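You operate a simulated robot arm through the tools that you are given. There is no shell and no other tool.

You are at the controls of a simulated two-armed robot. One attempt, no reset.

## Task
Start the fan and pulse the filters by hand till the display shows 200 Pa or less.
Fine: knob to HAND for it, stop at the first such reading, then knob to AUTO; leave the fan on. Harm nothing.

The check looks at the end state, three seconds after you hand in, the way a careful person would. Anything else that was tipped, shoved, dropped, spilled or broken makes it a failure.

## Robot
Two 7-joint arms with two-finger parallel grippers on one trunk that stands fixed in place. Base frame: the origin is at the foot of the trunk, x ahead of it, y to its left, z up; the work surface is at about z = 0.63. Units: m, degrees, N and s.
The left shoulder is at [0.02, 0.17, 1.378], the right one opposite. Each reaches about 0.811 m from its shoulder. Payload 3.8 kg a hand.
Tool frame (each hand has its own): the origin (TCP) lies between the finger pads and is the grasp point; the fingertips stand 0.03 m ahead of it; z points along the fingers, y is the line along which they close. Largest opening 0.11 m; finger width 0.02, thickness 0.01; the body of the gripper, 0.048 by 0.112 m, starts 0.055 m behind the TCP.
Orientation is that of the tool frame in the base frame, as a unit quaternion [x, y, z, w]. With the fingers straight down and closing along the base's y, the tool's x points along the base's -x, its y along +y and its z along -z.

## Interface
- The arms move only by the tool move_arm. It takes "left_series", "right_series" or both (then of equal length, played together; a hand with none holds still); each is a list that holds one entry, the list of rows, each a list of 7 numbers: the turn, a rotation vector about the base's x, y, z in units of 6 degrees (1.0 is 6 degrees), then the shift along the base's x, y, z in units of 25 mm (1.0 is 25 mm), then the gripper command, from -1 (fully open) to 1 (shut), values between in proportion. In form: [[[ax, ay, az, tx, ty, tz, fingers], ...]]. A call has 1 to 20 rows; each row shifts and turns the commanded pose from where the row before left it. A call with a number of a shift or a turn outside -1 to 1 is refused whole. A row lasts 0.2 s, in which the tool goes at most 0.05 m and 8.6 degrees; a call with a longer step from one row to the next is refused whole, and so is a gripper value outside its range. Where a pose cannot be reached the arm comes as near as it can. A force on the tool above 40 N (or 10 N above the force at the start of the call, whichever is more), or a blocked arm, ends the call early, and 0.2 s more pass. The fingers move at their own pace (about 0.072 m/s each) and stop on an object; they squeeze with about 28 N. The grip force told is the motor's: it shows also when the fingers shut on nothing. Time passes only in rows, and 0.2 s behind the last, so rows that do not move let the fingers close. It gives the time, the measured TCP pose, the force on the tool (base axes), the opening and the grip force at its end, in the units of the frame above (readings bear some noise), with the torque about the TCP (base axes, N m) and any sound that the robot's microphone picked up.
- Cameras (640 x 400 px; columns grow to the right, rows downward): "scene" is now at [0.0832, -0.0496, 1.5689]; the picture's right is [-0.47, -0.88, 0.00], its down [-0.19, 0.10, -0.98] and it looks along [0.86, -0.46, -0.22] (base axes); focal length 214 px, centre (320, 200). "left" rides on the left gripper at [0.072, -0.017, -0.103] in its tool frame; the picture's right is [0.23, 0.97, 0.00], its down [-0.76, 0.18, -0.62] and it looks along [-0.61, 0.14, 0.78] (tool axes); focal length 222 px, centre (320, 200). "right" rides on the right gripper at [0.072, 0.017, -0.103] in its tool frame; the picture's right is [-0.23, 0.97, 0.00], its down [-0.76, -0.18, -0.62] and it looks along [-0.61, -0.14, 0.78] (tool axes); focal length 222 px, centre (320, 200). There is no depth. A picture from a camera that has moved, and an enlarged one, comes with that camera's place and axes in the base frame and with its lens. The place of the scene camera against the robot may be out by one fixed shift of up to 0.025 m in any direction.
- snapshot(camera): a new picture of that camera. No time passes.
- lift_body(by): moves the trunk up (or, below 0, down) by that many m; the arms and the scene camera ride with it, the base frame stays. It gives what a move gives, with no picture.
- turn_head(pan, tilt): turns the head with the scene camera to pan (to the left, within 80 degrees either way) and tilt (down, from -29 to 69), counted from straight ahead of the robot. It gives what a move gives.
- enlarge(camera, box): a new picture of the part [left, top, right, bottom] of that camera's present view, enlarged. No time passes.
- job_done(): hands the job in; it is judged then, once.

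Nothing tells you positions but the pictures and the camera data. Unless the task says otherwise, let go and move clear before handing in.

The tools are called by a JSON object that holds its "op" and its "data". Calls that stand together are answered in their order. move_arm: Moves the arms, as the interface text tells. Its arguments: {"type":"object","properties":{"left_series":{"type":"array","items":{"type":"array","items":{"type":"array","items":{"type":"number"}}}},"right_series":{"type":"array","items":{"type":"array","items":{"type":"array","items":{"type":"number"}}}}},"required":[]} The other tools are called the same way: lift_body (by) moves the trunk up or down; turn_head (pan, tilt) turns the head that bears the scene camera; snapshot (camera) takes a picture; enlarge (camera, box) takes an enlarged picture of a part of a camera's view; job_done () hands the job in.

At the start:

```text
time_s: 0.0
left_ee_pos: [0.3544, -0.0383, 1.5709]
left_tool_rot: [0.001, 1.0, 0.001, 0.001]
left_contact_force: [0.9, 0.2, -0.4]
left_wrist_torque: [0.0, 0.01, -0.01]
left_width: 0.11
left_finger_force: 0.0
right_ee_pos: [0.3561, -0.4102, 1.5632]
right_tool_rot: [0.0, 1.0, 0.0, 0.001]
right_contact_force: [0.0, 0.2, -0.2]
right_wrist_torque: [0.02, -0.01, -0.01]
right_width: 0.1097
right_finger_force: 0.2
trunk travel left (down, up): [-0.475, 0.095]
head pan, tilt (commanded): [-28.2, 12.6]
```

scene: 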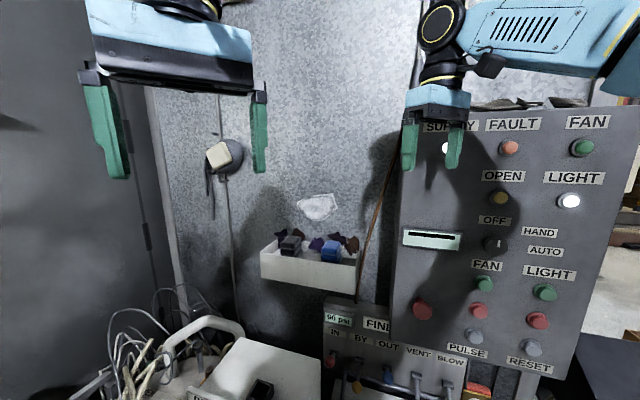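
right: 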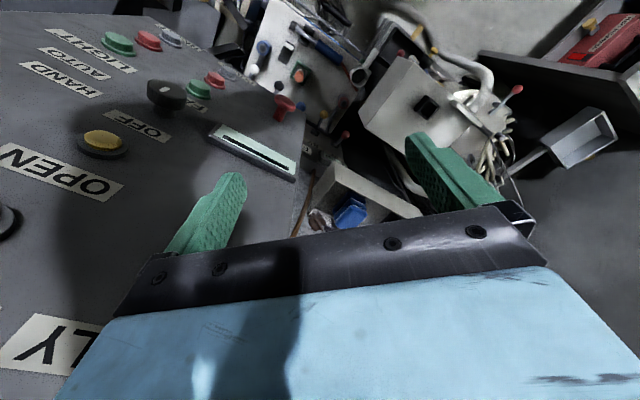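
left: 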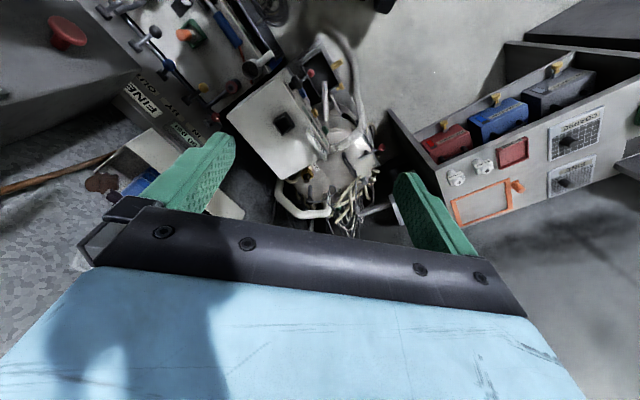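

The panel on the right carries lamps (SUPPLY, FAULT, FAN, OPEN, LIGHT), a selector knob (OFF/HAND/AUTO), FAN and LIGHT button pairs, PULSE, RESET and a narrow display. I'll look closer before moving anything.

{"op": "enlarge", "data": {"camera": "scene", "box": [380, 90, 640, 250]}}

{"op": "enlarge", "data": {"camera": "scene", "box": [380, 220, 640, 400]}}

{"op": "enlarge", "data": {"camera": "right", "box": [0, 0, 320, 200]}}

{"op": "enlarge", "data": {"camera": "scene", "box": [240, 220, 500, 400]}}

```text
2.46 times, centred on (510, 170) of scene
camera zoom: at [0.0832, -0.0496, 1.5689], right [-0.47, -0.88, 0.0], down [-0.19, 0.1, -0.98], along [0.86, -0.46, -0.22], focal length 528 px, centre (-148, 274)
```

zoom: 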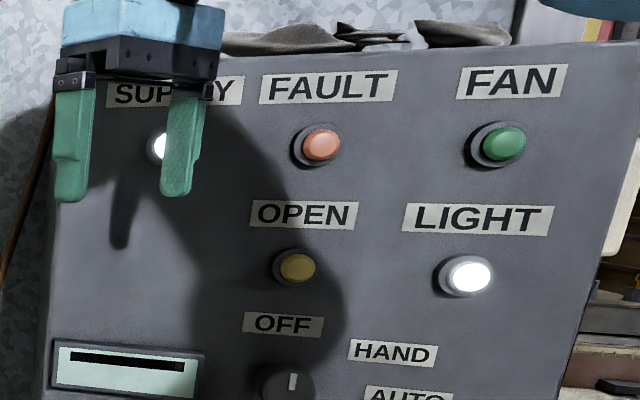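

```text
2.22 times, centred on (510, 310) of scene
camera zoom: at [0.0832, -0.0496, 1.5689], right [-0.47, -0.88, 0.0], down [-0.19, 0.1, -0.98], along [0.86, -0.46, -0.22], focal length 477 px, centre (-102, -44)
```

zoom: 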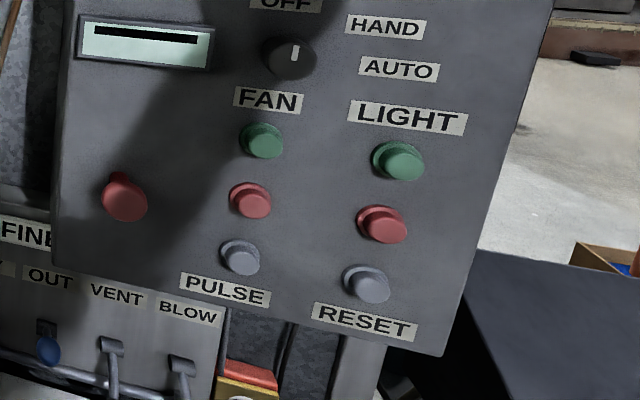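

```text
2.00 times, centred on (160, 100) of right
camera zoom: at [0.283, -0.3927, 1.6666], right [0.23, 0.97, 0.0], down [0.76, -0.18, 0.62], along [0.61, -0.14, -0.78], focal length 444 px, centre (640, 400)
```

zoom: 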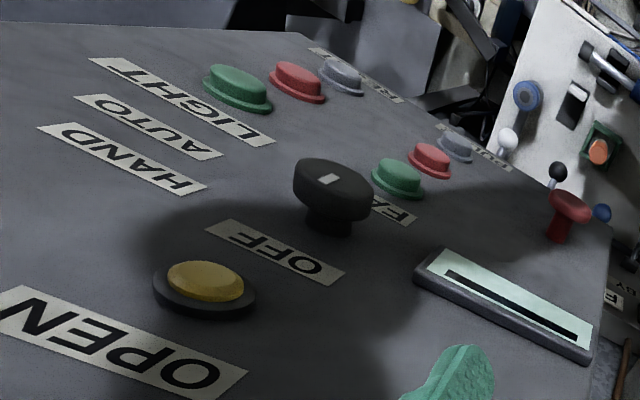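

```text
2.22 times, centred on (370, 310) of scene
camera zoom: at [0.0832, -0.0496, 1.5689], right [-0.47, -0.88, 0.0], down [-0.19, 0.1, -0.98], along [0.86, -0.46, -0.22], focal length 477 px, centre (209, -44)
```

zoom: 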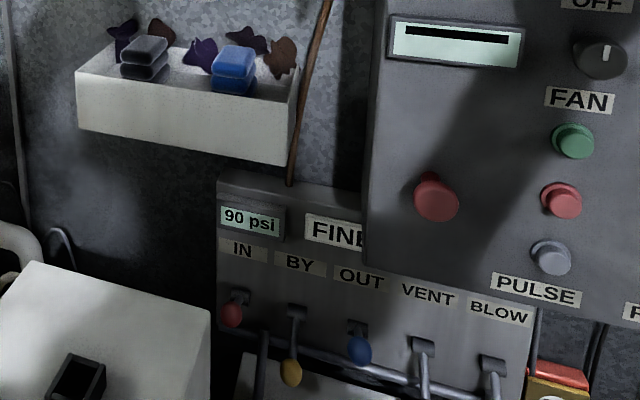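

The display looks blank and the knob is on OFF. I'll look around with the head for the rest of the machine before planning.

{"op": "turn_head", "data": {"pan": -45, "tilt": 20}}

{"op": "snapshot", "data": {"camera": "scene"}}

{"op": "turn_head", "data": {"pan": 0, "tilt": 30}}

{"op": "snapshot", "data": {"camera": "scene"}}

{"op": "turn_head", "data": {"pan": 45, "tilt": 25}}

{"op": "snapshot", "data": {"camera": "scene"}}

{"op": "turn_head", "data": {"pan": -30, "tilt": 50}}

{"op": "snapshot", "data": {"camera": "scene"}}

{"op": "turn_head", "data": {"pan": -75, "tilt": 30}}

{"op": "snapshot", "data": {"camera": "scene"}}

```text
time_s: 0.8
left_ee_pos: [0.3544, -0.0385, 1.5712]
left_tool_rot: [-0.001, 1.0, 0.0, 0.0]
left_contact_force: [-0.4, 0.8, -0.1]
left_wrist_torque: [0.0, -0.03, -0.01]
left_width: 0.11
left_finger_force: 0.0
right_ee_pos: [0.3573, -0.4104, 1.5629]
right_tool_rot: [0.001, 1.0, 0.0, 0.001]
right_contact_force: [0.1, 1.0, 0.2]
right_wrist_torque: [0.02, 0.01, 0.03]
right_width: 0.1101
right_finger_force: 0.1
trunk travel left (down, up): [-0.475, 0.095]
head pan, tilt (commanded): [-45.0, 20.0]
```

```text
taken
camera scene: at [0.0669, -0.0714, 1.5568], right [-0.71, -0.71, 0.0], down [-0.24, 0.24, -0.94], along [0.67, -0.66, -0.34], focal length 214 px, centre (320, 200)
```

scene: 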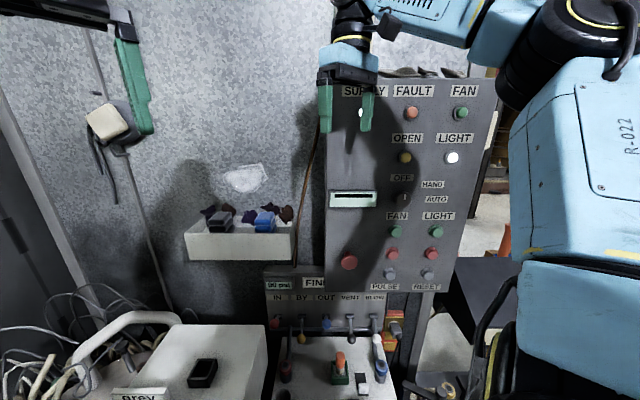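

```text
time_s: 1.9
left_ee_pos: [0.354, -0.0387, 1.5725]
left_tool_rot: [0.001, 1.0, 0.0, 0.0]
left_contact_force: [1.0, -0.5, -0.1]
left_wrist_torque: [0.0, 0.0, 0.0]
left_width: 0.1102
left_finger_force: 0.0
right_ee_pos: [0.3564, -0.4102, 1.5637]
right_tool_rot: [0.0, 1.0, 0.0, 0.0]
right_contact_force: [0.3, -0.3, 1.1]
right_wrist_torque: [0.02, -0.02, -0.01]
right_width: 0.1102
right_finger_force: 0.0
trunk travel left (down, up): [-0.475, 0.095]
head pan, tilt (commanded): [0.0, 30.0]
```

```text
taken
camera scene: at [0.0914, -0.0057, 1.5407], right [0.0, -1.0, 0.0], down [-0.5, 0.0, -0.87], along [0.87, 0.0, -0.5], focal length 214 px, centre (320, 200)
```

scene: 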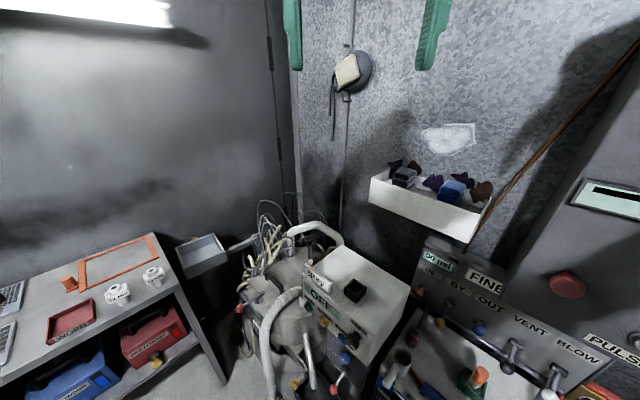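

```text
time_s: 3.0
left_ee_pos: [0.3543, -0.0392, 1.572]
left_tool_rot: [0.0, 1.0, -0.001, 0.001]
left_contact_force: [0.5, 0.2, -1.1]
left_wrist_torque: [0.0, 0.02, 0.0]
left_width: 0.1099
left_finger_force: 0.1
right_ee_pos: [0.357, -0.4108, 1.5639]
right_tool_rot: [-0.001, 1.0, 0.0, 0.001]
right_contact_force: [-0.5, -0.2, 0.3]
right_wrist_torque: [0.02, -0.01, -0.01]
right_width: 0.11
right_finger_force: 0.1
trunk travel left (down, up): [-0.475, 0.095]
head pan, tilt (commanded): [45.0, 25.0]
```

```text
taken
camera scene: at [0.0662, 0.0595, 1.5486], right [0.71, -0.71, 0.0], down [-0.3, -0.3, -0.91], along [0.64, 0.64, -0.42], focal length 214 px, centre (320, 200)
```

scene: 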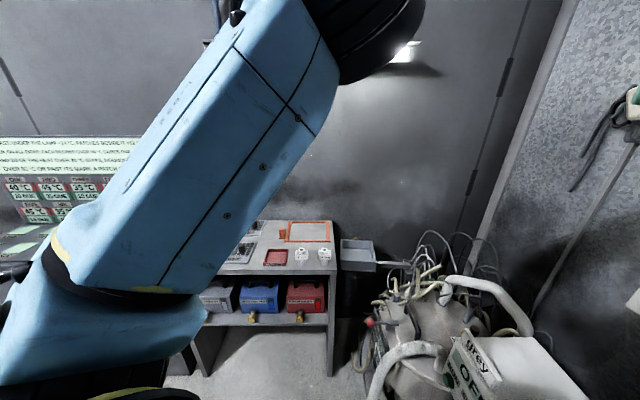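

```text
time_s: 4.5
left_ee_pos: [0.3547, -0.0388, 1.5703]
left_tool_rot: [0.001, 1.0, 0.0, 0.001]
left_contact_force: [-0.9, 1.0, -0.2]
left_wrist_torque: [0.0, 0.03, -0.01]
left_width: 0.1101
left_finger_force: 0.0
right_ee_pos: [0.3564, -0.4106, 1.5626]
right_tool_rot: [0.0, 1.0, -0.001, 0.0]
right_contact_force: [0.6, 0.5, 0.1]
right_wrist_torque: [0.01, 0.0, -0.01]
right_width: 0.1097
right_finger_force: 0.1
trunk travel left (down, up): [-0.475, 0.095]
head pan, tilt (commanded): [-30.0, 50.0]
```

```text
taken
camera scene: at [0.0677, -0.044, 1.5112], right [-0.5, -0.87, 0.0], down [-0.66, 0.38, -0.64], along [0.56, -0.32, -0.77], focal length 214 px, centre (320, 200)
```

scene: 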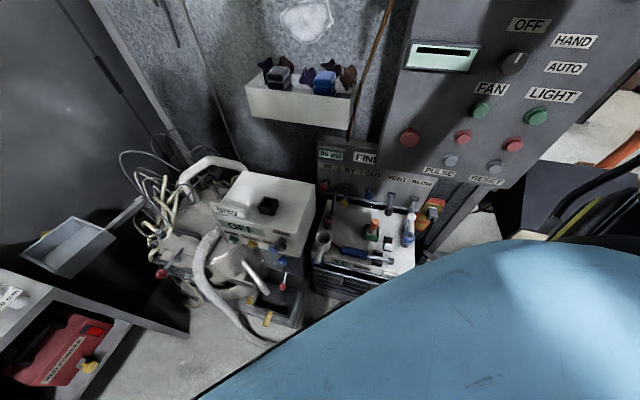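

```text
time_s: 5.6
left_ee_pos: [0.3551, -0.0384, 1.5705]
left_tool_rot: [0.0, 1.0, -0.001, 0.0]
left_contact_force: [0.0, 0.9, 0.2]
left_wrist_torque: [-0.01, -0.02, -0.01]
left_width: 0.1099
left_finger_force: 0.1
right_ee_pos: [0.3567, -0.4111, 1.5627]
right_tool_rot: [0.0, 1.0, 0.0, 0.0]
right_contact_force: [0.2, -0.2, 1.1]
right_wrist_torque: [-0.04, 0.01, 0.04]
right_width: 0.1102
right_finger_force: 0.0
trunk travel left (down, up): [-0.475, 0.095]
head pan, tilt (commanded): [-75.0, 30.0]
```

```text
taken
camera scene: at [0.0245, -0.093, 1.5406], right [-0.97, -0.26, 0.0], down [-0.13, 0.48, -0.87], along [0.22, -0.84, -0.5], focal length 214 px, centre (320, 200)
```

scene: 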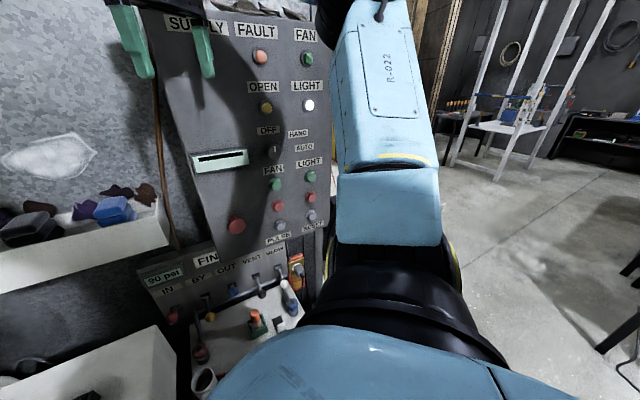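

The panel stands vertical, turned roughly 45° to my right, with the right hand about 0.15 m in front of it. I'll start turning the right hand to face it while lowering it a little, and use its camera to triangulate.

{"op": "turn_head", "data": {"pan": -45, "tilt": 20}}

{"op": "move_arm", "data": {"right_series": [[[-0.391, -0.943, -0.391, -0.2, 0.2, -0.5, -1], [-0.391, -0.943, -0.391, -0.2, 0.2, -0.5, -1], [-0.391, -0.943, -0.391, -0.2, 0.2, -0.5, -1], [-0.391, -0.943, -0.391, -0.2, 0.2, -0.5, -1], [-0.391, -0.943, -0.391, -0.2, 0.2, -0.5, -1], [-0.391, -0.943, -0.391, -0.2, 0.2, -0.5, -1], [-0.391, -0.943, -0.391, -0.2, 0.2, -0.5, -1], [-0.391, -0.943, -0.391, -0.2, 0.2, -0.5, -1]]]}}

{"op": "snapshot", "data": {"camera": "scene"}}

{"op": "snapshot", "data": {"camera": "right"}}

```text
time_s: 6.6
left_ee_pos: [0.3551, -0.0391, 1.5709]
left_tool_rot: [0.0, 1.0, -0.001, 0.0]
left_contact_force: [0.6, -0.3, -0.7]
left_wrist_torque: [0.02, -0.01, 0.04]
left_width: 0.1099
left_finger_force: 0.1
right_ee_pos: [0.3574, -0.4113, 1.5634]
right_tool_rot: [0.0, 1.0, 0.001, 0.0]
right_contact_force: [-0.5, 0.5, -0.5]
right_wrist_torque: [0.01, 0.02, 0.0]
right_width: 0.11
right_finger_force: 0.1
trunk travel left (down, up): [-0.475, 0.095]
head pan, tilt (commanded): [-45.0, 20.0]
```

```text
time_s: 8.4
left_ee_pos: [0.355, -0.0391, 1.5725]
left_tool_rot: [0.0, 1.0, 0.0, 0.0]
left_contact_force: [0.0, -0.4, 0.2]
left_wrist_torque: [0.01, 0.0, -0.01]
left_width: 0.11
left_finger_force: 0.0
right_ee_pos: [0.3137, -0.3692, 1.4644]
right_tool_rot: [0.159, 0.896, -0.159, 0.382]
right_contact_force: [0.2, 0.4, 0.1]
right_wrist_torque: [-0.01, 0.01, -0.01]
right_width: 0.11
right_finger_force: 0.0
trunk travel left (down, up): [-0.475, 0.095]
head pan, tilt (commanded): [-45.0, 20.0]
```

```text
taken
camera scene: at [0.0664, -0.0711, 1.5568], right [-0.71, -0.71, 0.0], down [-0.24, 0.24, -0.94], along [0.66, -0.66, -0.34], focal length 214 px, centre (320, 200)
```

scene: 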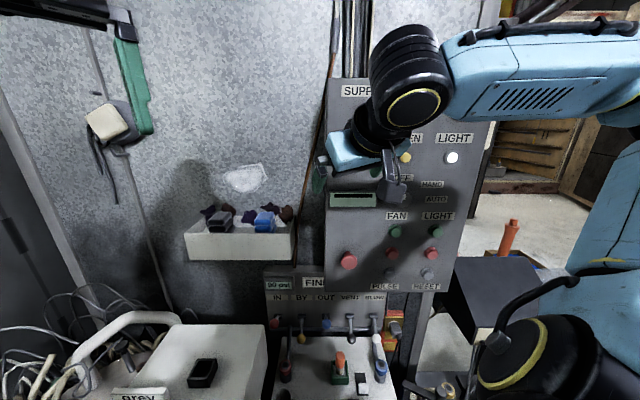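

```text
taken
camera right: at [0.207, -0.2997, 1.4765], right [0.54, 0.84, 0.01], down [0.03, -0.03, 1.0], along [0.84, -0.54, -0.04], focal length 222 px, centre (320, 200)
```

right: 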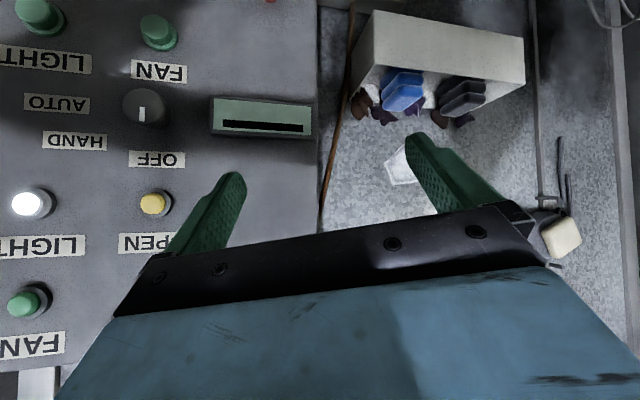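

The hand camera now sees the panel nearly face-on (upside down). I'll enlarge it to read the controls and triangulate.

{"op": "enlarge", "data": {"camera": "right", "box": [0, 0, 320, 200]}}

{"op": "enlarge", "data": {"camera": "right", "box": [100, 70, 200, 132]}}

{"op": "enlarge", "data": {"camera": "scene", "box": [310, 170, 470, 300]}}

```text
2.00 times, centred on (160, 100) of right
camera zoom: at [0.207, -0.2997, 1.4765], right [0.54, 0.84, 0.01], down [0.03, -0.03, 1.0], along [0.84, -0.54, -0.04], focal length 444 px, centre (640, 400)
```

zoom: 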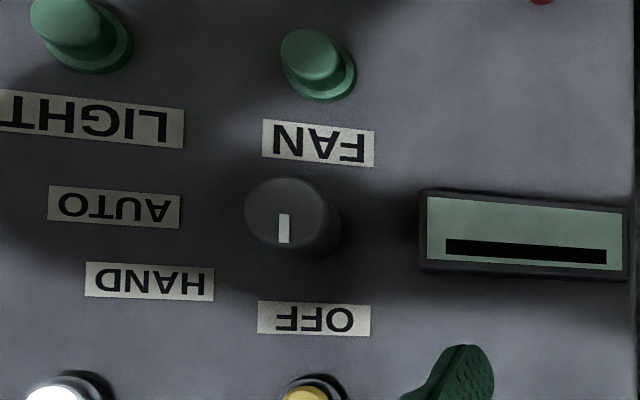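

```text
6.40 times, centred on (150, 101) of right
camera zoom: at [0.207, -0.2997, 1.4765], right [0.54, 0.84, 0.01], down [0.03, -0.03, 1.0], along [0.84, -0.54, -0.04], focal length 1422 px, centre (1408, 834)
```

zoom: 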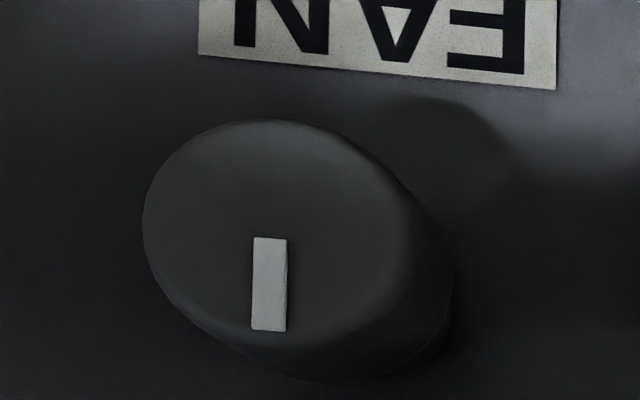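

```text
3.08 times, centred on (390, 235) of scene
camera zoom: at [0.0664, -0.0711, 1.5568], right [-0.71, -0.71, 0.0], down [-0.24, 0.24, -0.94], along [0.66, -0.66, -0.34], focal length 660 px, centre (105, 92)
```

zoom: 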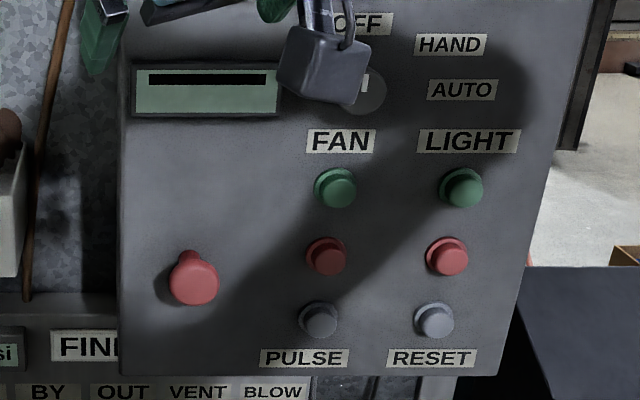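

I get the panel plane at a 45° angle, with the knob at about (0.31, -0.61, 1.354) and the green FAN button at about (0.32, -0.61, 1.25). The knob is round, and OFF, HAND and AUTO sit at 0°, 45° and 90°. I'll finish turning the hand square to the panel, staying about 0.17 m off it.

{"op": "move_arm", "data": {"right_series": [[[-0.391, -0.943, -0.391, -0.286, -0.4, -0.571, -1], [-0.391, -0.943, -0.391, -0.286, -0.4, -0.571, -1], [-0.391, -0.943, -0.391, -0.286, -0.4, -0.571, -1], [-0.391, -0.943, -0.391, -0.286, -0.4, -0.571, -1], [-0.391, -0.943, -0.391, -0.286, -0.4, -0.571, -1], [-0.391, -0.943, -0.391, -0.286, -0.4, -0.571, -1], [-0.391, -0.943, -0.391, -0.286, -0.4, -0.571, -1]]]}}

{"op": "snapshot", "data": {"camera": "scene"}}

{"op": "snapshot", "data": {"camera": "right"}}

```text
time_s: 10.0
left_ee_pos: [0.3559, -0.0396, 1.5712]
left_tool_rot: [-0.001, 1.0, -0.001, 0.001]
left_contact_force: [0.3, 0.3, 0.3]
left_wrist_torque: [0.01, 0.02, -0.04]
left_width: 0.1102
left_finger_force: 0.1
right_ee_pos: [0.3696, -0.4862, 1.4397]
right_tool_rot: [0.272, 0.652, -0.271, 0.654]
right_contact_force: [-0.9, -0.9, -0.1]
right_wrist_torque: [0.06, -0.01, -0.03]
right_width: 0.1099
right_finger_force: 0.0
right hand out of reach, approached as far as the arm can: row 2, 3, 4, 5, 6, 7
trunk travel left (down, up): [-0.475, 0.095]
head pan, tilt (commanded): [-45.0, 20.0]
```

```text
taken
camera scene: at [0.0674, -0.0721, 1.5567], right [-0.71, -0.71, 0.0], down [-0.24, 0.24, -0.94], along [0.66, -0.66, -0.34], focal length 214 px, centre (320, 200)
```

scene: 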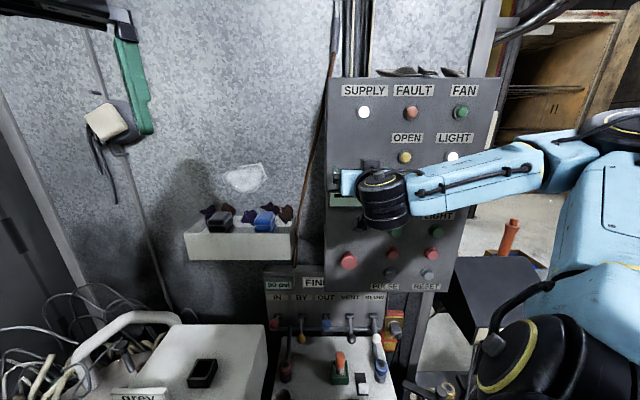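

```text
taken
camera right: at [0.3069, -0.4006, 1.3671], right [0.69, 0.69, 0.23], down [-0.57, 0.32, 0.76], along [0.45, -0.65, 0.61], focal length 222 px, centre (320, 200)
```

right: 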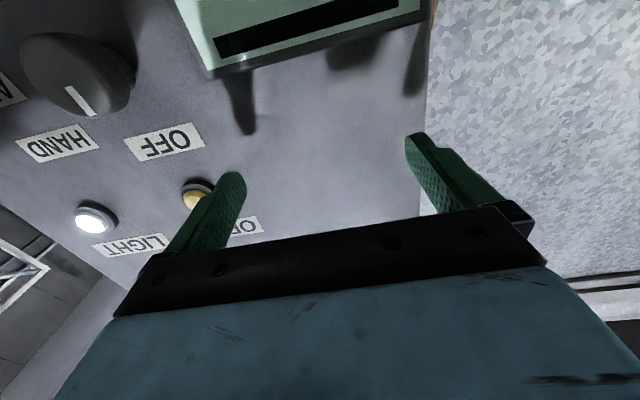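

The orientation is right, but the arm can't fold that close, so the hand stopped nearer the panel with its tips about 3 cm off. I'll slide it right along the panel, where there's more reach, and see how the commanded pose carries over.

{"op": "move_arm", "data": {"right_series": [[[0, 0, 0, -0.5, -0.5, 0, -1], [0, 0, 0, -0.5, -0.5, 0, -1], [0, 0, 0, -0.5, -0.5, 0, -1]]]}}

```text
time_s: 10.8
left_ee_pos: [0.3537, -0.0388, 1.5722]
left_tool_rot: [-0.001, 1.0, 0.0, 0.0]
left_contact_force: [-0.4, 0.4, -0.8]
left_wrist_torque: [0.01, -0.02, 0.0]
left_width: 0.1099
left_finger_force: 0.0
right_ee_pos: [0.3391, -0.5258, 1.4416]
right_tool_rot: [0.271, 0.652, -0.271, 0.654]
right_contact_force: [0.1, 0.9, 0.2]
right_wrist_torque: [-0.01, 0.0, 0.03]
right_width: 0.1101
right_finger_force: 0.2
right hand out of reach, approached as far as the arm can: row 1, 2
trunk travel left (down, up): [-0.475, 0.095]
head pan, tilt (commanded): [-45.0, 20.0]
```

{"op": "move_arm", "data": {"right_series": [[[0, 0, 0, -0.5, 0.5, 0, -1], [0, 0, 0, -0.5, 0.5, 0, -1], [0, 0, 0, -0.5, 0.5, 0, -1], [0, 0, 0, -0.5, 0.5, 0, -1]]]}}

{"op": "snapshot", "data": {"camera": "right"}}

{"op": "snapshot", "data": {"camera": "scene"}}

```text
time_s: 11.8
left_ee_pos: [0.3542, -0.0388, 1.571]
left_tool_rot: [0.0, 1.0, 0.001, 0.0]
left_contact_force: [-0.4, 0.2, -0.2]
left_wrist_torque: [-0.04, 0.04, 0.0]
left_width: 0.1098
left_finger_force: 0.0
right_ee_pos: [0.3401, -0.522, 1.4527]
right_tool_rot: [0.271, 0.653, -0.272, 0.653]
right_contact_force: [1.3, 0.3, -1.1]
right_wrist_torque: [-0.05, -0.02, -0.04]
right_width: 0.11
right_finger_force: 0.1
right hand out of reach, approached as far as the arm can: row 1, 2, 3, 4
trunk travel left (down, up): [-0.475, 0.095]
head pan, tilt (commanded): [-45.0, 20.0]
```

```text
taken
camera right: at [0.2784, -0.4357, 1.3806], right [0.69, 0.69, 0.23], down [-0.57, 0.32, 0.76], along [0.45, -0.65, 0.61], focal length 222 px, centre (320, 200)
```

right: 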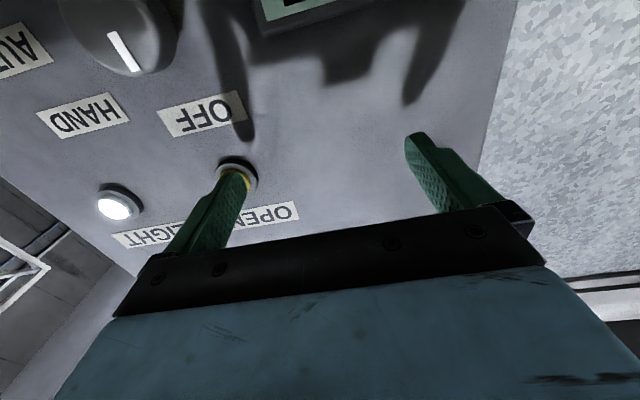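

```text
taken
camera scene: at [0.0666, -0.0713, 1.5568], right [-0.71, -0.71, 0.0], down [-0.24, 0.24, -0.94], along [0.66, -0.66, -0.34], focal length 214 px, centre (320, 200)
```

scene: 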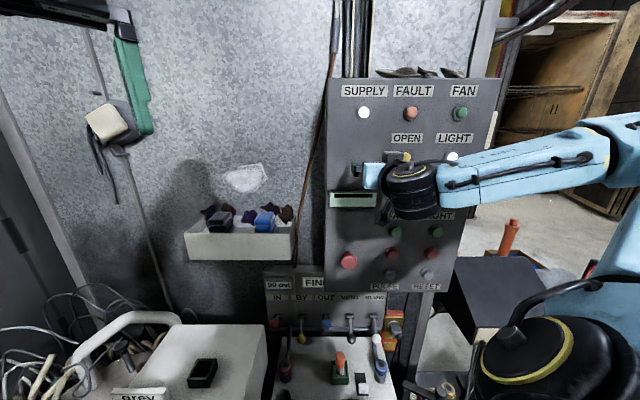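

At this height the arm is at its folding limit. I'll tilt the fingers back down and retreat, then raise the trunk so the controls sit lower relative to the shoulder, which leaves more room.

{"op": "move_arm", "data": {"right_series": [[[0.391, 0.943, 0.391, -0.3, 0.3, 0, -1], [0.391, 0.943, 0.391, -0.3, 0.3, 0, -1], [0.391, 0.943, 0.391, -0.4, 0.4, 0, -1], [0.391, 0.943, 0.391, -0.4, 0.4, 0, -1], [0.391, 0.943, 0.391, -0.4, 0.4, 0, -1], [0.391, 0.943, 0.391, -0.4, 0.4, 0, -1]]]}}

```text
time_s: 13.2
left_ee_pos: [0.3544, -0.0384, 1.5724]
left_tool_rot: [0.0, 1.0, 0.0, 0.0]
left_contact_force: [-0.1, 0.6, -0.6]
left_wrist_torque: [0.0, -0.02, -0.02]
left_width: 0.1102
left_finger_force: 0.0
right_ee_pos: [0.2878, -0.4701, 1.4533]
right_tool_rot: [0.176, 0.87, -0.176, 0.425]
right_contact_force: [-0.6, 0.0, 0.9]
right_wrist_torque: [0.01, -0.03, 0.0]
right_width: 0.1098
right_finger_force: 0.0
right hand out of reach, approached as far as the arm can: row 1
trunk travel left (down, up): [-0.475, 0.095]
head pan, tilt (commanded): [-45.0, 20.0]
```

{"op": "lift_body", "data": {"by": 0.09}}

{"op": "move_arm", "data": {"right_series": [[[0, 0, 0, -0.2, -0.2, -0.9, -1], [0, 0, 0, -0.2, -0.2, -0.9, -1], [0, 0, 0, -0.2, -0.2, -0.9, -1], [0, 0, 0, -0.2, -0.2, -0.9, -1], [0, 0, 0, -0.2, -0.2, -0.9, -1], [0, 0, 0, -0.2, -0.2, -0.9, -1], [0, 0, 0, -0.2, -0.2, -0.9, -1], [0, 0, 0, -0.2, -0.2, -0.9, -1]]]}}

{"op": "snapshot", "data": {"camera": "right"}}

{"op": "snapshot", "data": {"camera": "scene"}}

```text
time_s: 14.4
left_ee_pos: [0.355, -0.0397, 1.6611]
left_tool_rot: [0.0, 1.0, 0.001, 0.0]
left_contact_force: [0.0, 0.1, 0.4]
left_wrist_torque: [0.01, -0.02, 0.01]
left_width: 0.11
left_finger_force: 0.0
right_ee_pos: [0.2887, -0.4701, 1.5427]
right_tool_rot: [0.177, 0.87, -0.177, 0.425]
right_contact_force: [-0.3, 0.5, -0.4]
right_wrist_torque: [0.02, -0.02, -0.01]
right_width: 0.1098
right_finger_force: 0.0
trunk travel left (down, up): [-0.565, 0.005]
head pan, tilt (commanded): [-45.0, 20.0]
```

```text
time_s: 16.2
left_ee_pos: [0.3545, -0.0398, 1.6623]
left_tool_rot: [0.0, 1.0, 0.001, 0.0]
left_contact_force: [0.4, 1.1, -0.1]
left_wrist_torque: [-0.01, 0.0, -0.02]
left_width: 0.1102
left_finger_force: 0.1
right_ee_pos: [0.2732, -0.5416, 1.3798]
right_tool_rot: [0.176, 0.87, -0.175, 0.425]
right_contact_force: [0.3, -0.9, 0.4]
right_wrist_torque: [0.01, 0.0, 0.01]
right_width: 0.1097
right_finger_force: 0.0
right hand out of reach, approached as far as the arm can: row 2, 3, 4, 5, 6, 7
trunk travel left (down, up): [-0.565, 0.005]
head pan, tilt (commanded): [-45.0, 20.0]
```

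```text
taken
camera right: at [0.1682, -0.467, 1.3793], right [0.58, 0.82, 0.03], down [-0.06, 0.01, 1.0], along [0.81, -0.58, 0.06], focal length 222 px, centre (320, 200)
```

right: 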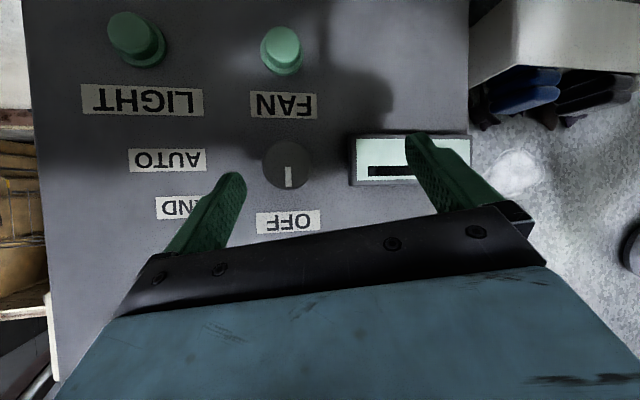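

```text
taken
camera scene: at [0.0671, -0.0716, 1.6467], right [-0.71, -0.71, 0.0], down [-0.24, 0.24, -0.94], along [0.66, -0.66, -0.34], focal length 214 px, centre (320, 200)
```

scene: 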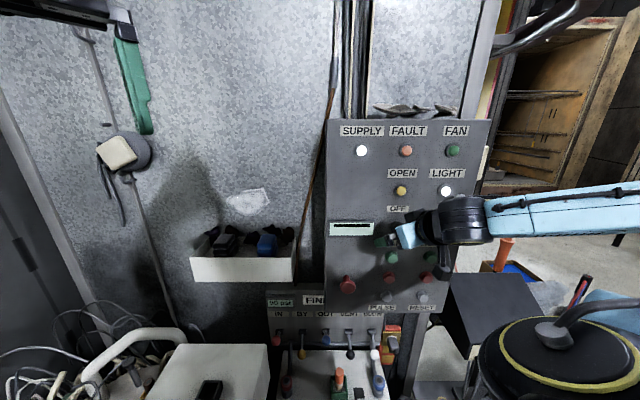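

{"op": "move_arm", "data": {"right_series": [[[-0.391, -0.943, -0.391, -0.12, -0.033, -0.867, -1], [-0.391, -0.943, -0.391, -0.12, -0.033, -0.867, -1], [-0.391, -0.943, -0.391, -0.12, -0.033, -0.867, -1], [-0.391, -0.943, -0.391, -0.12, -0.033, -0.867, -1], [-0.391, -0.943, -0.391, -0.12, -0.033, -0.867, -1], [-0.391, -0.943, -0.391, -0.12, -0.033, -0.867, -1]]]}}

{"op": "snapshot", "data": {"camera": "right"}}

{"op": "snapshot", "data": {"camera": "scene"}}

```text
time_s: 17.6
left_ee_pos: [0.3566, -0.04, 1.6615]
left_tool_rot: [-0.001, 1.0, -0.001, -0.001]
left_contact_force: [-0.1, -0.5, 0.2]
left_wrist_torque: [0.02, -0.02, -0.04]
left_width: 0.1102
left_finger_force: 0.0
right_ee_pos: [0.2637, -0.5622, 1.2489]
right_tool_rot: [0.272, 0.652, -0.271, 0.654]
right_contact_force: [-0.5, 0.1, 0.5]
right_wrist_torque: [-0.01, 0.0, -0.02]
right_width: 0.1103
right_finger_force: 0.0
right hand out of reach, approached as far as the arm can: row 1, 2
trunk travel left (down, up): [-0.565, 0.005]
head pan, tilt (commanded): [-45.0, 20.0]
```

```text
taken
camera right: at [0.201, -0.4771, 1.1755], right [0.69, 0.69, 0.23], down [-0.57, 0.32, 0.76], along [0.45, -0.65, 0.61], focal length 222 px, centre (320, 200)
```

right: 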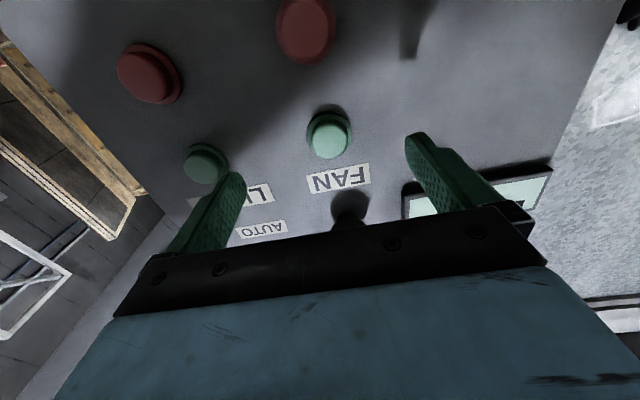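

```text
taken
camera scene: at [0.0685, -0.0723, 1.6466], right [-0.71, -0.71, 0.0], down [-0.24, 0.24, -0.94], along [0.66, -0.66, -0.34], focal length 214 px, centre (320, 200)
```

scene: 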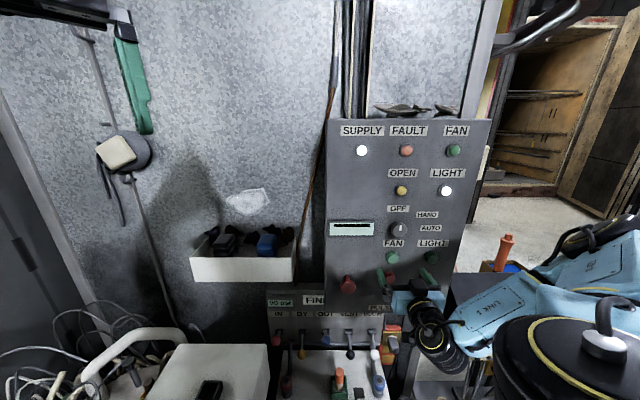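

The hand is now square to the panel in front of the green FAN button, with the TCP about 83 mm off. I'll close the fingers and come up to just short of the button cap.

{"op": "move_arm", "data": {"right_series": [[[0, 0, 0, 0.05, 0.05, 0, 1], [0, 0, 0, 0.05, 0.05, 0, 1], [0, 0, 0, 0.05, 0.05, 0, 1], [0, 0, 0, 0.05, 0.05, 0, 1], [0, 0, 0, 0.2, -0.2, 0, 1], [0, 0, 0, 0.2, -0.2, 0, 1], [0, 0, 0, 0.2, -0.2, 0, 1]]]}}

{"op": "snapshot", "data": {"camera": "right"}}

{"op": "enlarge", "data": {"camera": "scene", "box": [320, 200, 480, 300]}}

```text
time_s: 19.2
left_ee_pos: [0.3545, -0.0386, 1.6619]
left_tool_rot: [0.0, 1.0, 0.0, 0.0]
left_contact_force: [-0.5, 0.0, -0.2]
left_wrist_torque: [0.0, -0.01, -0.03]
left_width: 0.11
left_finger_force: 0.1
right_ee_pos: [0.2809, -0.5727, 1.2504]
right_tool_rot: [0.271, 0.654, -0.271, 0.653]
right_contact_force: [-0.5, -1.3, -0.8]
right_wrist_torque: [0.02, -0.03, -0.03]
right_width: 0.0
right_finger_force: 28.6
trunk travel left (down, up): [-0.565, 0.005]
head pan, tilt (commanded): [-45.0, 20.0]
```

```text
taken
camera right: at [0.2187, -0.4876, 1.1776], right [0.69, 0.69, 0.23], down [-0.57, 0.32, 0.76], along [0.45, -0.65, 0.61], focal length 222 px, centre (320, 200)
```

right: 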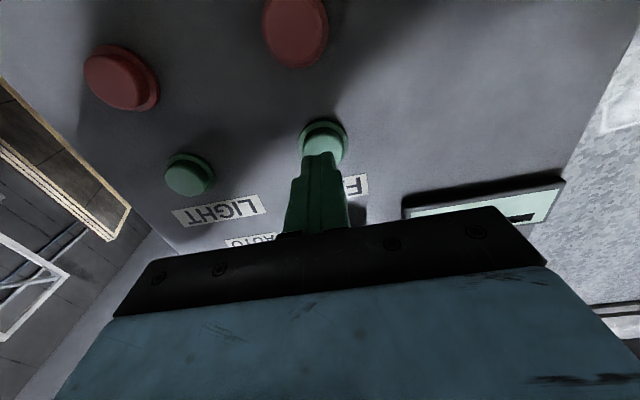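

```text
4.00 times, centred on (400, 250) of scene
camera zoom: at [0.067, -0.0716, 1.6467], right [-0.71, -0.71, 0.0], down [-0.24, 0.24, -0.94], along [0.66, -0.66, -0.34], focal length 858 px, centre (0, 0)
```

zoom: 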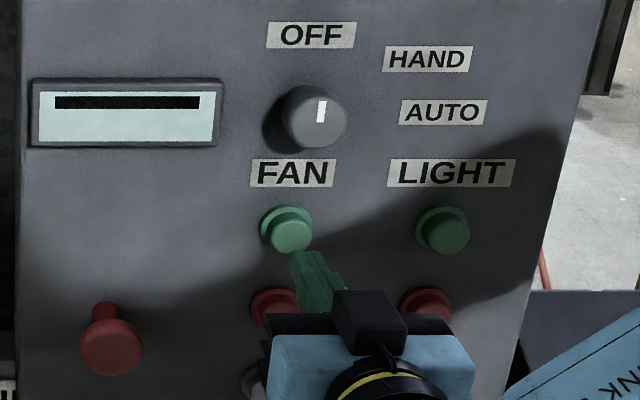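

{"op": "move_arm", "data": {"right_series": [[[0, 0, 0, 0.08, 0.08, -0.16, 1], [0, 0, 0, 0.113, -0.113, 0, 1], [0, 0, 0, 0.113, -0.113, 0, 1], [0, 0, 0, 0.113, -0.113, 0, 1]]]}}

{"op": "enlarge", "data": {"camera": "right", "box": [220, 70, 440, 207]}}

{"op": "enlarge", "data": {"camera": "scene", "box": [320, 110, 500, 300]}}

```text
time_s: 20.2
left_ee_pos: [0.3547, -0.0391, 1.6604]
left_tool_rot: [0.001, 1.0, 0.0, 0.0]
left_contact_force: [0.4, 0.2, 0.8]
left_wrist_torque: [0.03, 0.01, 0.0]
left_width: 0.11
left_finger_force: 0.1
right_ee_pos: [0.2921, -0.5805, 1.2455]
right_tool_rot: [0.27, 0.653, -0.271, 0.653]
right_contact_force: [-0.4, 0.2, -0.2]
right_wrist_torque: [0.02, -0.03, 0.02]
right_width: 0.0
right_finger_force: 27.8
trunk travel left (down, up): [-0.565, 0.005]
head pan, tilt (commanded): [-45.0, 20.0]
```

```text
2.91 times, centred on (330, 138) of right
camera zoom: at [0.2285, -0.4937, 1.173], right [0.69, 0.69, 0.23], down [-0.57, 0.32, 0.76], along [0.45, -0.65, 0.61], focal length 646 px, centre (291, 379)
```

zoom: 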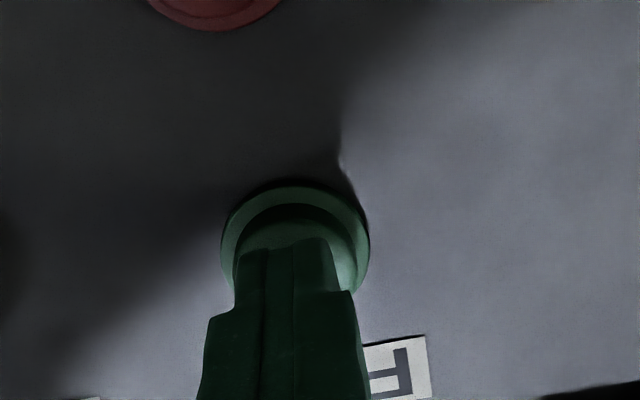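

```text
2.11 times, centred on (410, 205) of scene
camera zoom: at [0.067, -0.0715, 1.6467], right [-0.71, -0.71, 0.0], down [-0.24, 0.24, -0.94], along [0.66, -0.66, -0.34], focal length 452 px, centre (130, 190)
```

zoom: 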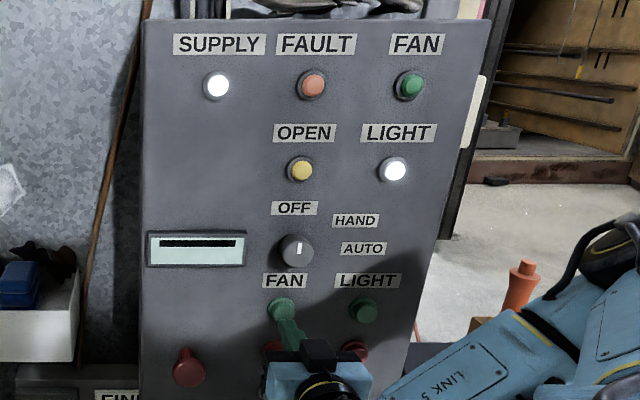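

The tips are lined up with the green cap, just short of touching. I'll press forward in small steps now.

{"op": "move_arm", "data": {"right_series": [[[0, 0, 0, 0.085, -0.085, 0, 1], [0, 0, 0, 0.085, -0.085, 0, 1], [0, 0, 0, 0.085, -0.085, 0, 1]]]}}

{"op": "enlarge", "data": {"camera": "scene", "box": [320, 110, 500, 300]}}

```text
time_s: 21.0
left_ee_pos: [0.3544, -0.038, 1.661]
left_tool_rot: [0.0, 1.0, 0.0, 0.001]
left_contact_force: [1.2, 0.8, -0.4]
left_wrist_torque: [-0.02, 0.01, -0.03]
left_width: 0.1098
left_finger_force: 0.1
right_ee_pos: [0.2981, -0.5856, 1.2446]
right_tool_rot: [0.271, 0.653, -0.271, 0.653]
right_contact_force: [-0.3, -0.2, -0.2]
right_wrist_torque: [0.0, -0.02, 0.04]
right_width: 0.0
right_finger_force: 27.6
trunk travel left (down, up): [-0.565, 0.005]
head pan, tilt (commanded): [-45.0, 20.0]
```

```text
2.11 times, centred on (410, 205) of scene
camera zoom: at [0.0667, -0.0712, 1.6468], right [-0.71, -0.71, 0.0], down [-0.24, 0.24, -0.94], along [0.66, -0.66, -0.34], focal length 452 px, centre (130, 190)
```

zoom: 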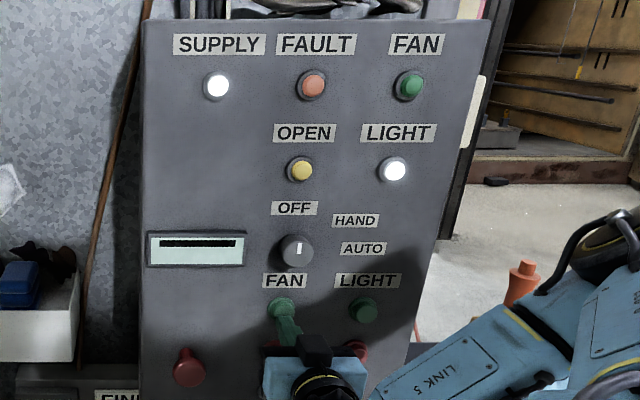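

{"op": "move_arm", "data": {"right_series": [[[0, 0, 0, 0.071, -0.071, 0, 1], [0, 0, 0, 0.071, -0.071, 0, 1]]]}}

{"op": "enlarge", "data": {"camera": "right", "box": [220, 70, 440, 207]}}

```text
time_s: 21.6
left_ee_pos: [0.3536, -0.0384, 1.6617]
left_tool_rot: [-0.001, 1.0, -0.001, 0.0]
left_contact_force: [-0.2, -0.4, 0.2]
left_wrist_torque: [-0.02, 0.0, 0.01]
left_width: 0.1098
left_finger_force: 0.0
right_ee_pos: [0.3004, -0.5886, 1.244]
right_tool_rot: [0.271, 0.653, -0.272, 0.653]
right_contact_force: [-3.8, 2.9, 0.0]
right_wrist_torque: [-0.06, -0.01, -0.03]
right_width: 0.0001
right_finger_force: 27.4
trunk travel left (down, up): [-0.565, 0.005]
head pan, tilt (commanded): [-45.0, 20.0]
heard: click
```

```text
2.91 times, centred on (330, 138) of right
camera zoom: at [0.2391, -0.5029, 1.1725], right [0.69, 0.69, 0.23], down [-0.57, 0.32, 0.76], along [0.45, -0.65, 0.61], focal length 646 px, centre (291, 379)
```

zoom: 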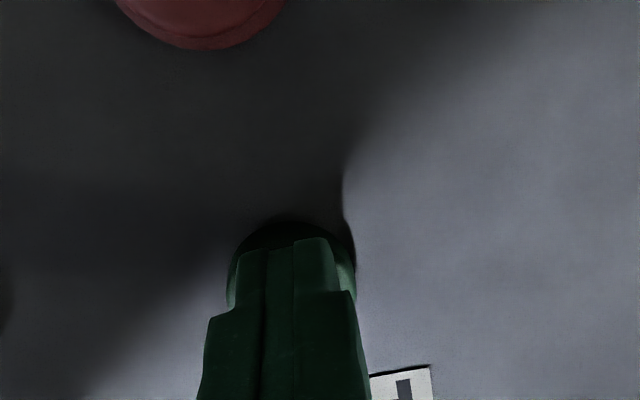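

I heard a click. I'll check the FAN lamp and the display.

{"op": "enlarge", "data": {"camera": "scene", "box": [320, 110, 500, 300]}}

{"op": "enlarge", "data": {"camera": "scene", "box": [322, 210, 386, 250]}}

```text
2.11 times, centred on (410, 205) of scene
camera zoom: at [0.0656, -0.0706, 1.6468], right [-0.71, -0.71, 0.0], down [-0.24, 0.24, -0.94], along [0.66, -0.66, -0.34], focal length 452 px, centre (130, 190)
```

zoom: 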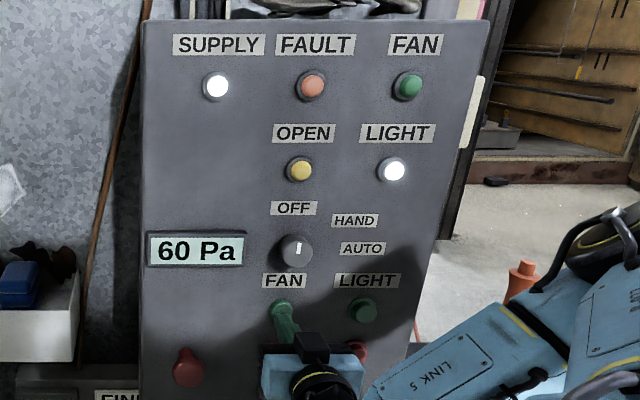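

```text
10.00 times, centred on (354, 230) of scene
camera zoom: at [0.0656, -0.0706, 1.6468], right [-0.71, -0.71, 0.0], down [-0.24, 0.24, -0.94], along [0.66, -0.66, -0.34], focal length 2145 px, centre (-20, -100)
```

zoom: 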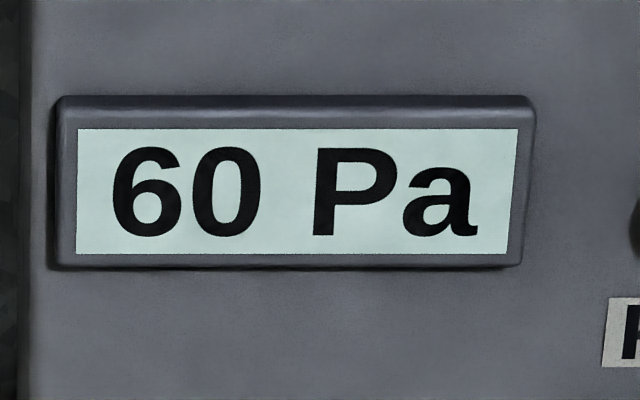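

The display woke up at 60 Pa, which must be the fan spinning up. I'll back off the button and let the reading settle.

{"op": "move_arm", "data": {"right_series": [[[0, 0, 0, -0.2, 0.2, 0, 1], [0, 0, 0, -0.3, 0.3, 0, 1], [0, 0, 0, -0.3, 0.3, 0, 1], [0, 0, 0, -0.1, 0.1, 0, 1]]]}}

{"op": "enlarge", "data": {"camera": "scene", "box": [320, 110, 500, 300]}}

{"op": "snapshot", "data": {"camera": "right"}}

```text
time_s: 22.6
left_ee_pos: [0.3551, -0.0388, 1.6613]
left_tool_rot: [0.0, 1.0, 0.0, 0.001]
left_contact_force: [0.1, -0.9, -0.1]
left_wrist_torque: [-0.01, 0.01, 0.01]
left_width: 0.1099
left_finger_force: 0.1
right_ee_pos: [0.2801, -0.5656, 1.2439]
right_tool_rot: [0.271, 0.653, -0.271, 0.653]
right_contact_force: [0.3, 0.1, 0.6]
right_wrist_torque: [0.0, 0.01, 0.01]
right_width: 0.0001
right_finger_force: 27.9
trunk travel left (down, up): [-0.565, 0.005]
head pan, tilt (commanded): [-45.0, 20.0]
```

```text
2.11 times, centred on (410, 205) of scene
camera zoom: at [0.0669, -0.0715, 1.6467], right [-0.71, -0.71, 0.0], down [-0.24, 0.24, -0.94], along [0.66, -0.66, -0.34], focal length 452 px, centre (130, 190)
```

zoom: 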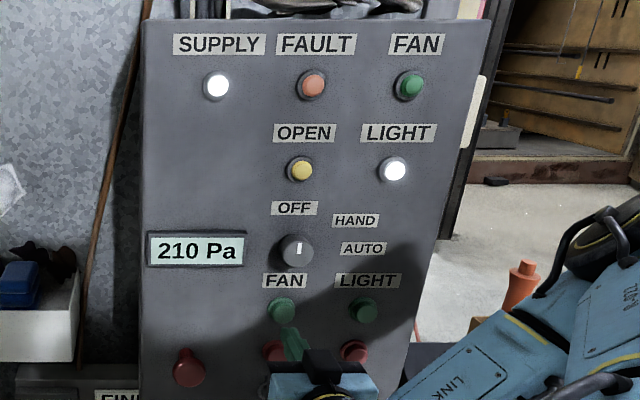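

```text
taken
camera right: at [0.218, -0.4798, 1.1723], right [0.69, 0.69, 0.23], down [-0.57, 0.32, 0.76], along [0.45, -0.65, 0.61], focal length 222 px, centre (320, 200)
```

right: 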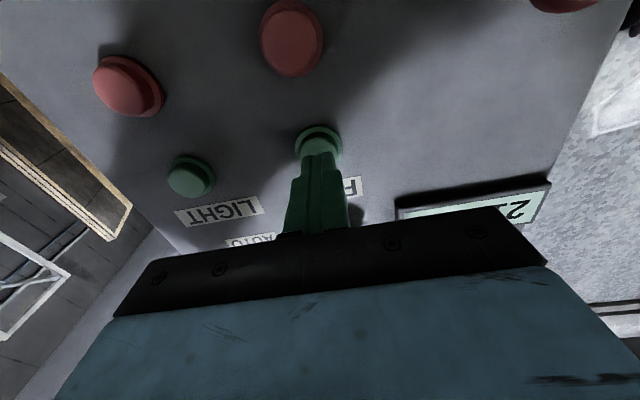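

The reading is climbing (210 Pa) as the fan comes up. In the meantime I'll raise the hand to the knob's height and open the fingers to about 75 mm, staying clear of the panel.

{"op": "move_arm", "data": {"right_series": [[[0, 0, 0, -0.048, 0.009, 0.747, 1], [0, 0, 0, -0.048, 0.009, 0.747, 0.5], [0, 0, 0, -0.048, 0.009, 0.747, 0], [0, 0, 0, -0.048, 0.009, 0.747, -0.364], [0, 0, 0, -0.048, 0.009, 0.747, -0.364], [0, 0, 0, -0.048, 0.009, 0.747, -0.364]]]}}

{"op": "snapshot", "data": {"camera": "right"}}

{"op": "enlarge", "data": {"camera": "scene", "box": [320, 110, 500, 300]}}

```text
time_s: 24.0
left_ee_pos: [0.3534, -0.0385, 1.6602]
left_tool_rot: [0.001, 1.0, 0.0, 0.0]
left_contact_force: [0.1, 0.7, -1.1]
left_wrist_torque: [0.02, -0.03, 0.0]
left_width: 0.1099
left_finger_force: 0.0
right_ee_pos: [0.2722, -0.563, 1.3573]
right_tool_rot: [0.27, 0.653, -0.271, 0.654]
right_contact_force: [-1.2, 0.7, -0.8]
right_wrist_torque: [0.02, -0.01, 0.03]
right_width: 0.0752
right_finger_force: 0.2
trunk travel left (down, up): [-0.565, 0.005]
head pan, tilt (commanded): [-45.0, 20.0]
```

```text
taken
camera right: at [0.2092, -0.4777, 1.2851], right [0.69, 0.69, 0.23], down [-0.57, 0.32, 0.76], along [0.45, -0.65, 0.61], focal length 222 px, centre (320, 200)
```

right: 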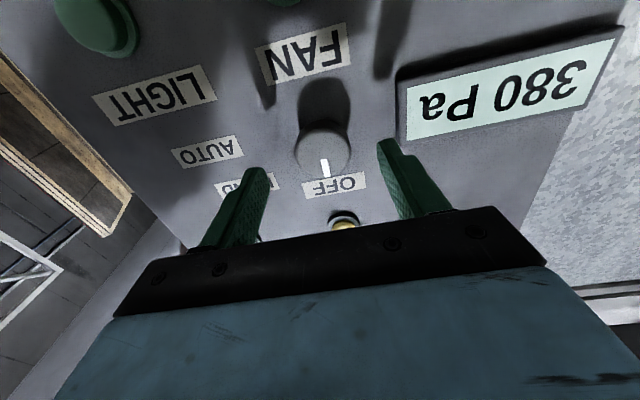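

```text
2.11 times, centred on (410, 205) of scene
camera zoom: at [0.0665, -0.071, 1.6468], right [-0.71, -0.71, 0.0], down [-0.24, 0.24, -0.94], along [0.66, -0.66, -0.34], focal length 452 px, centre (130, 190)
```

zoom: 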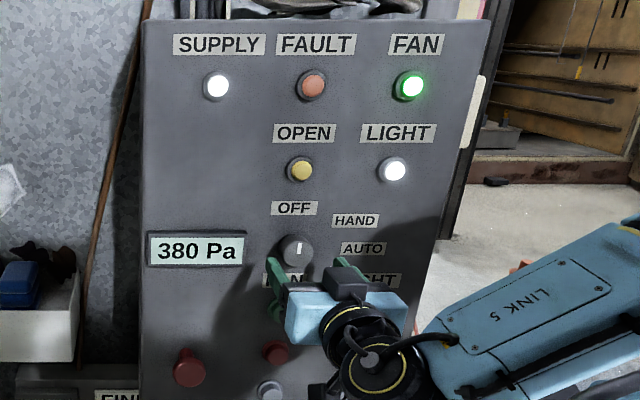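

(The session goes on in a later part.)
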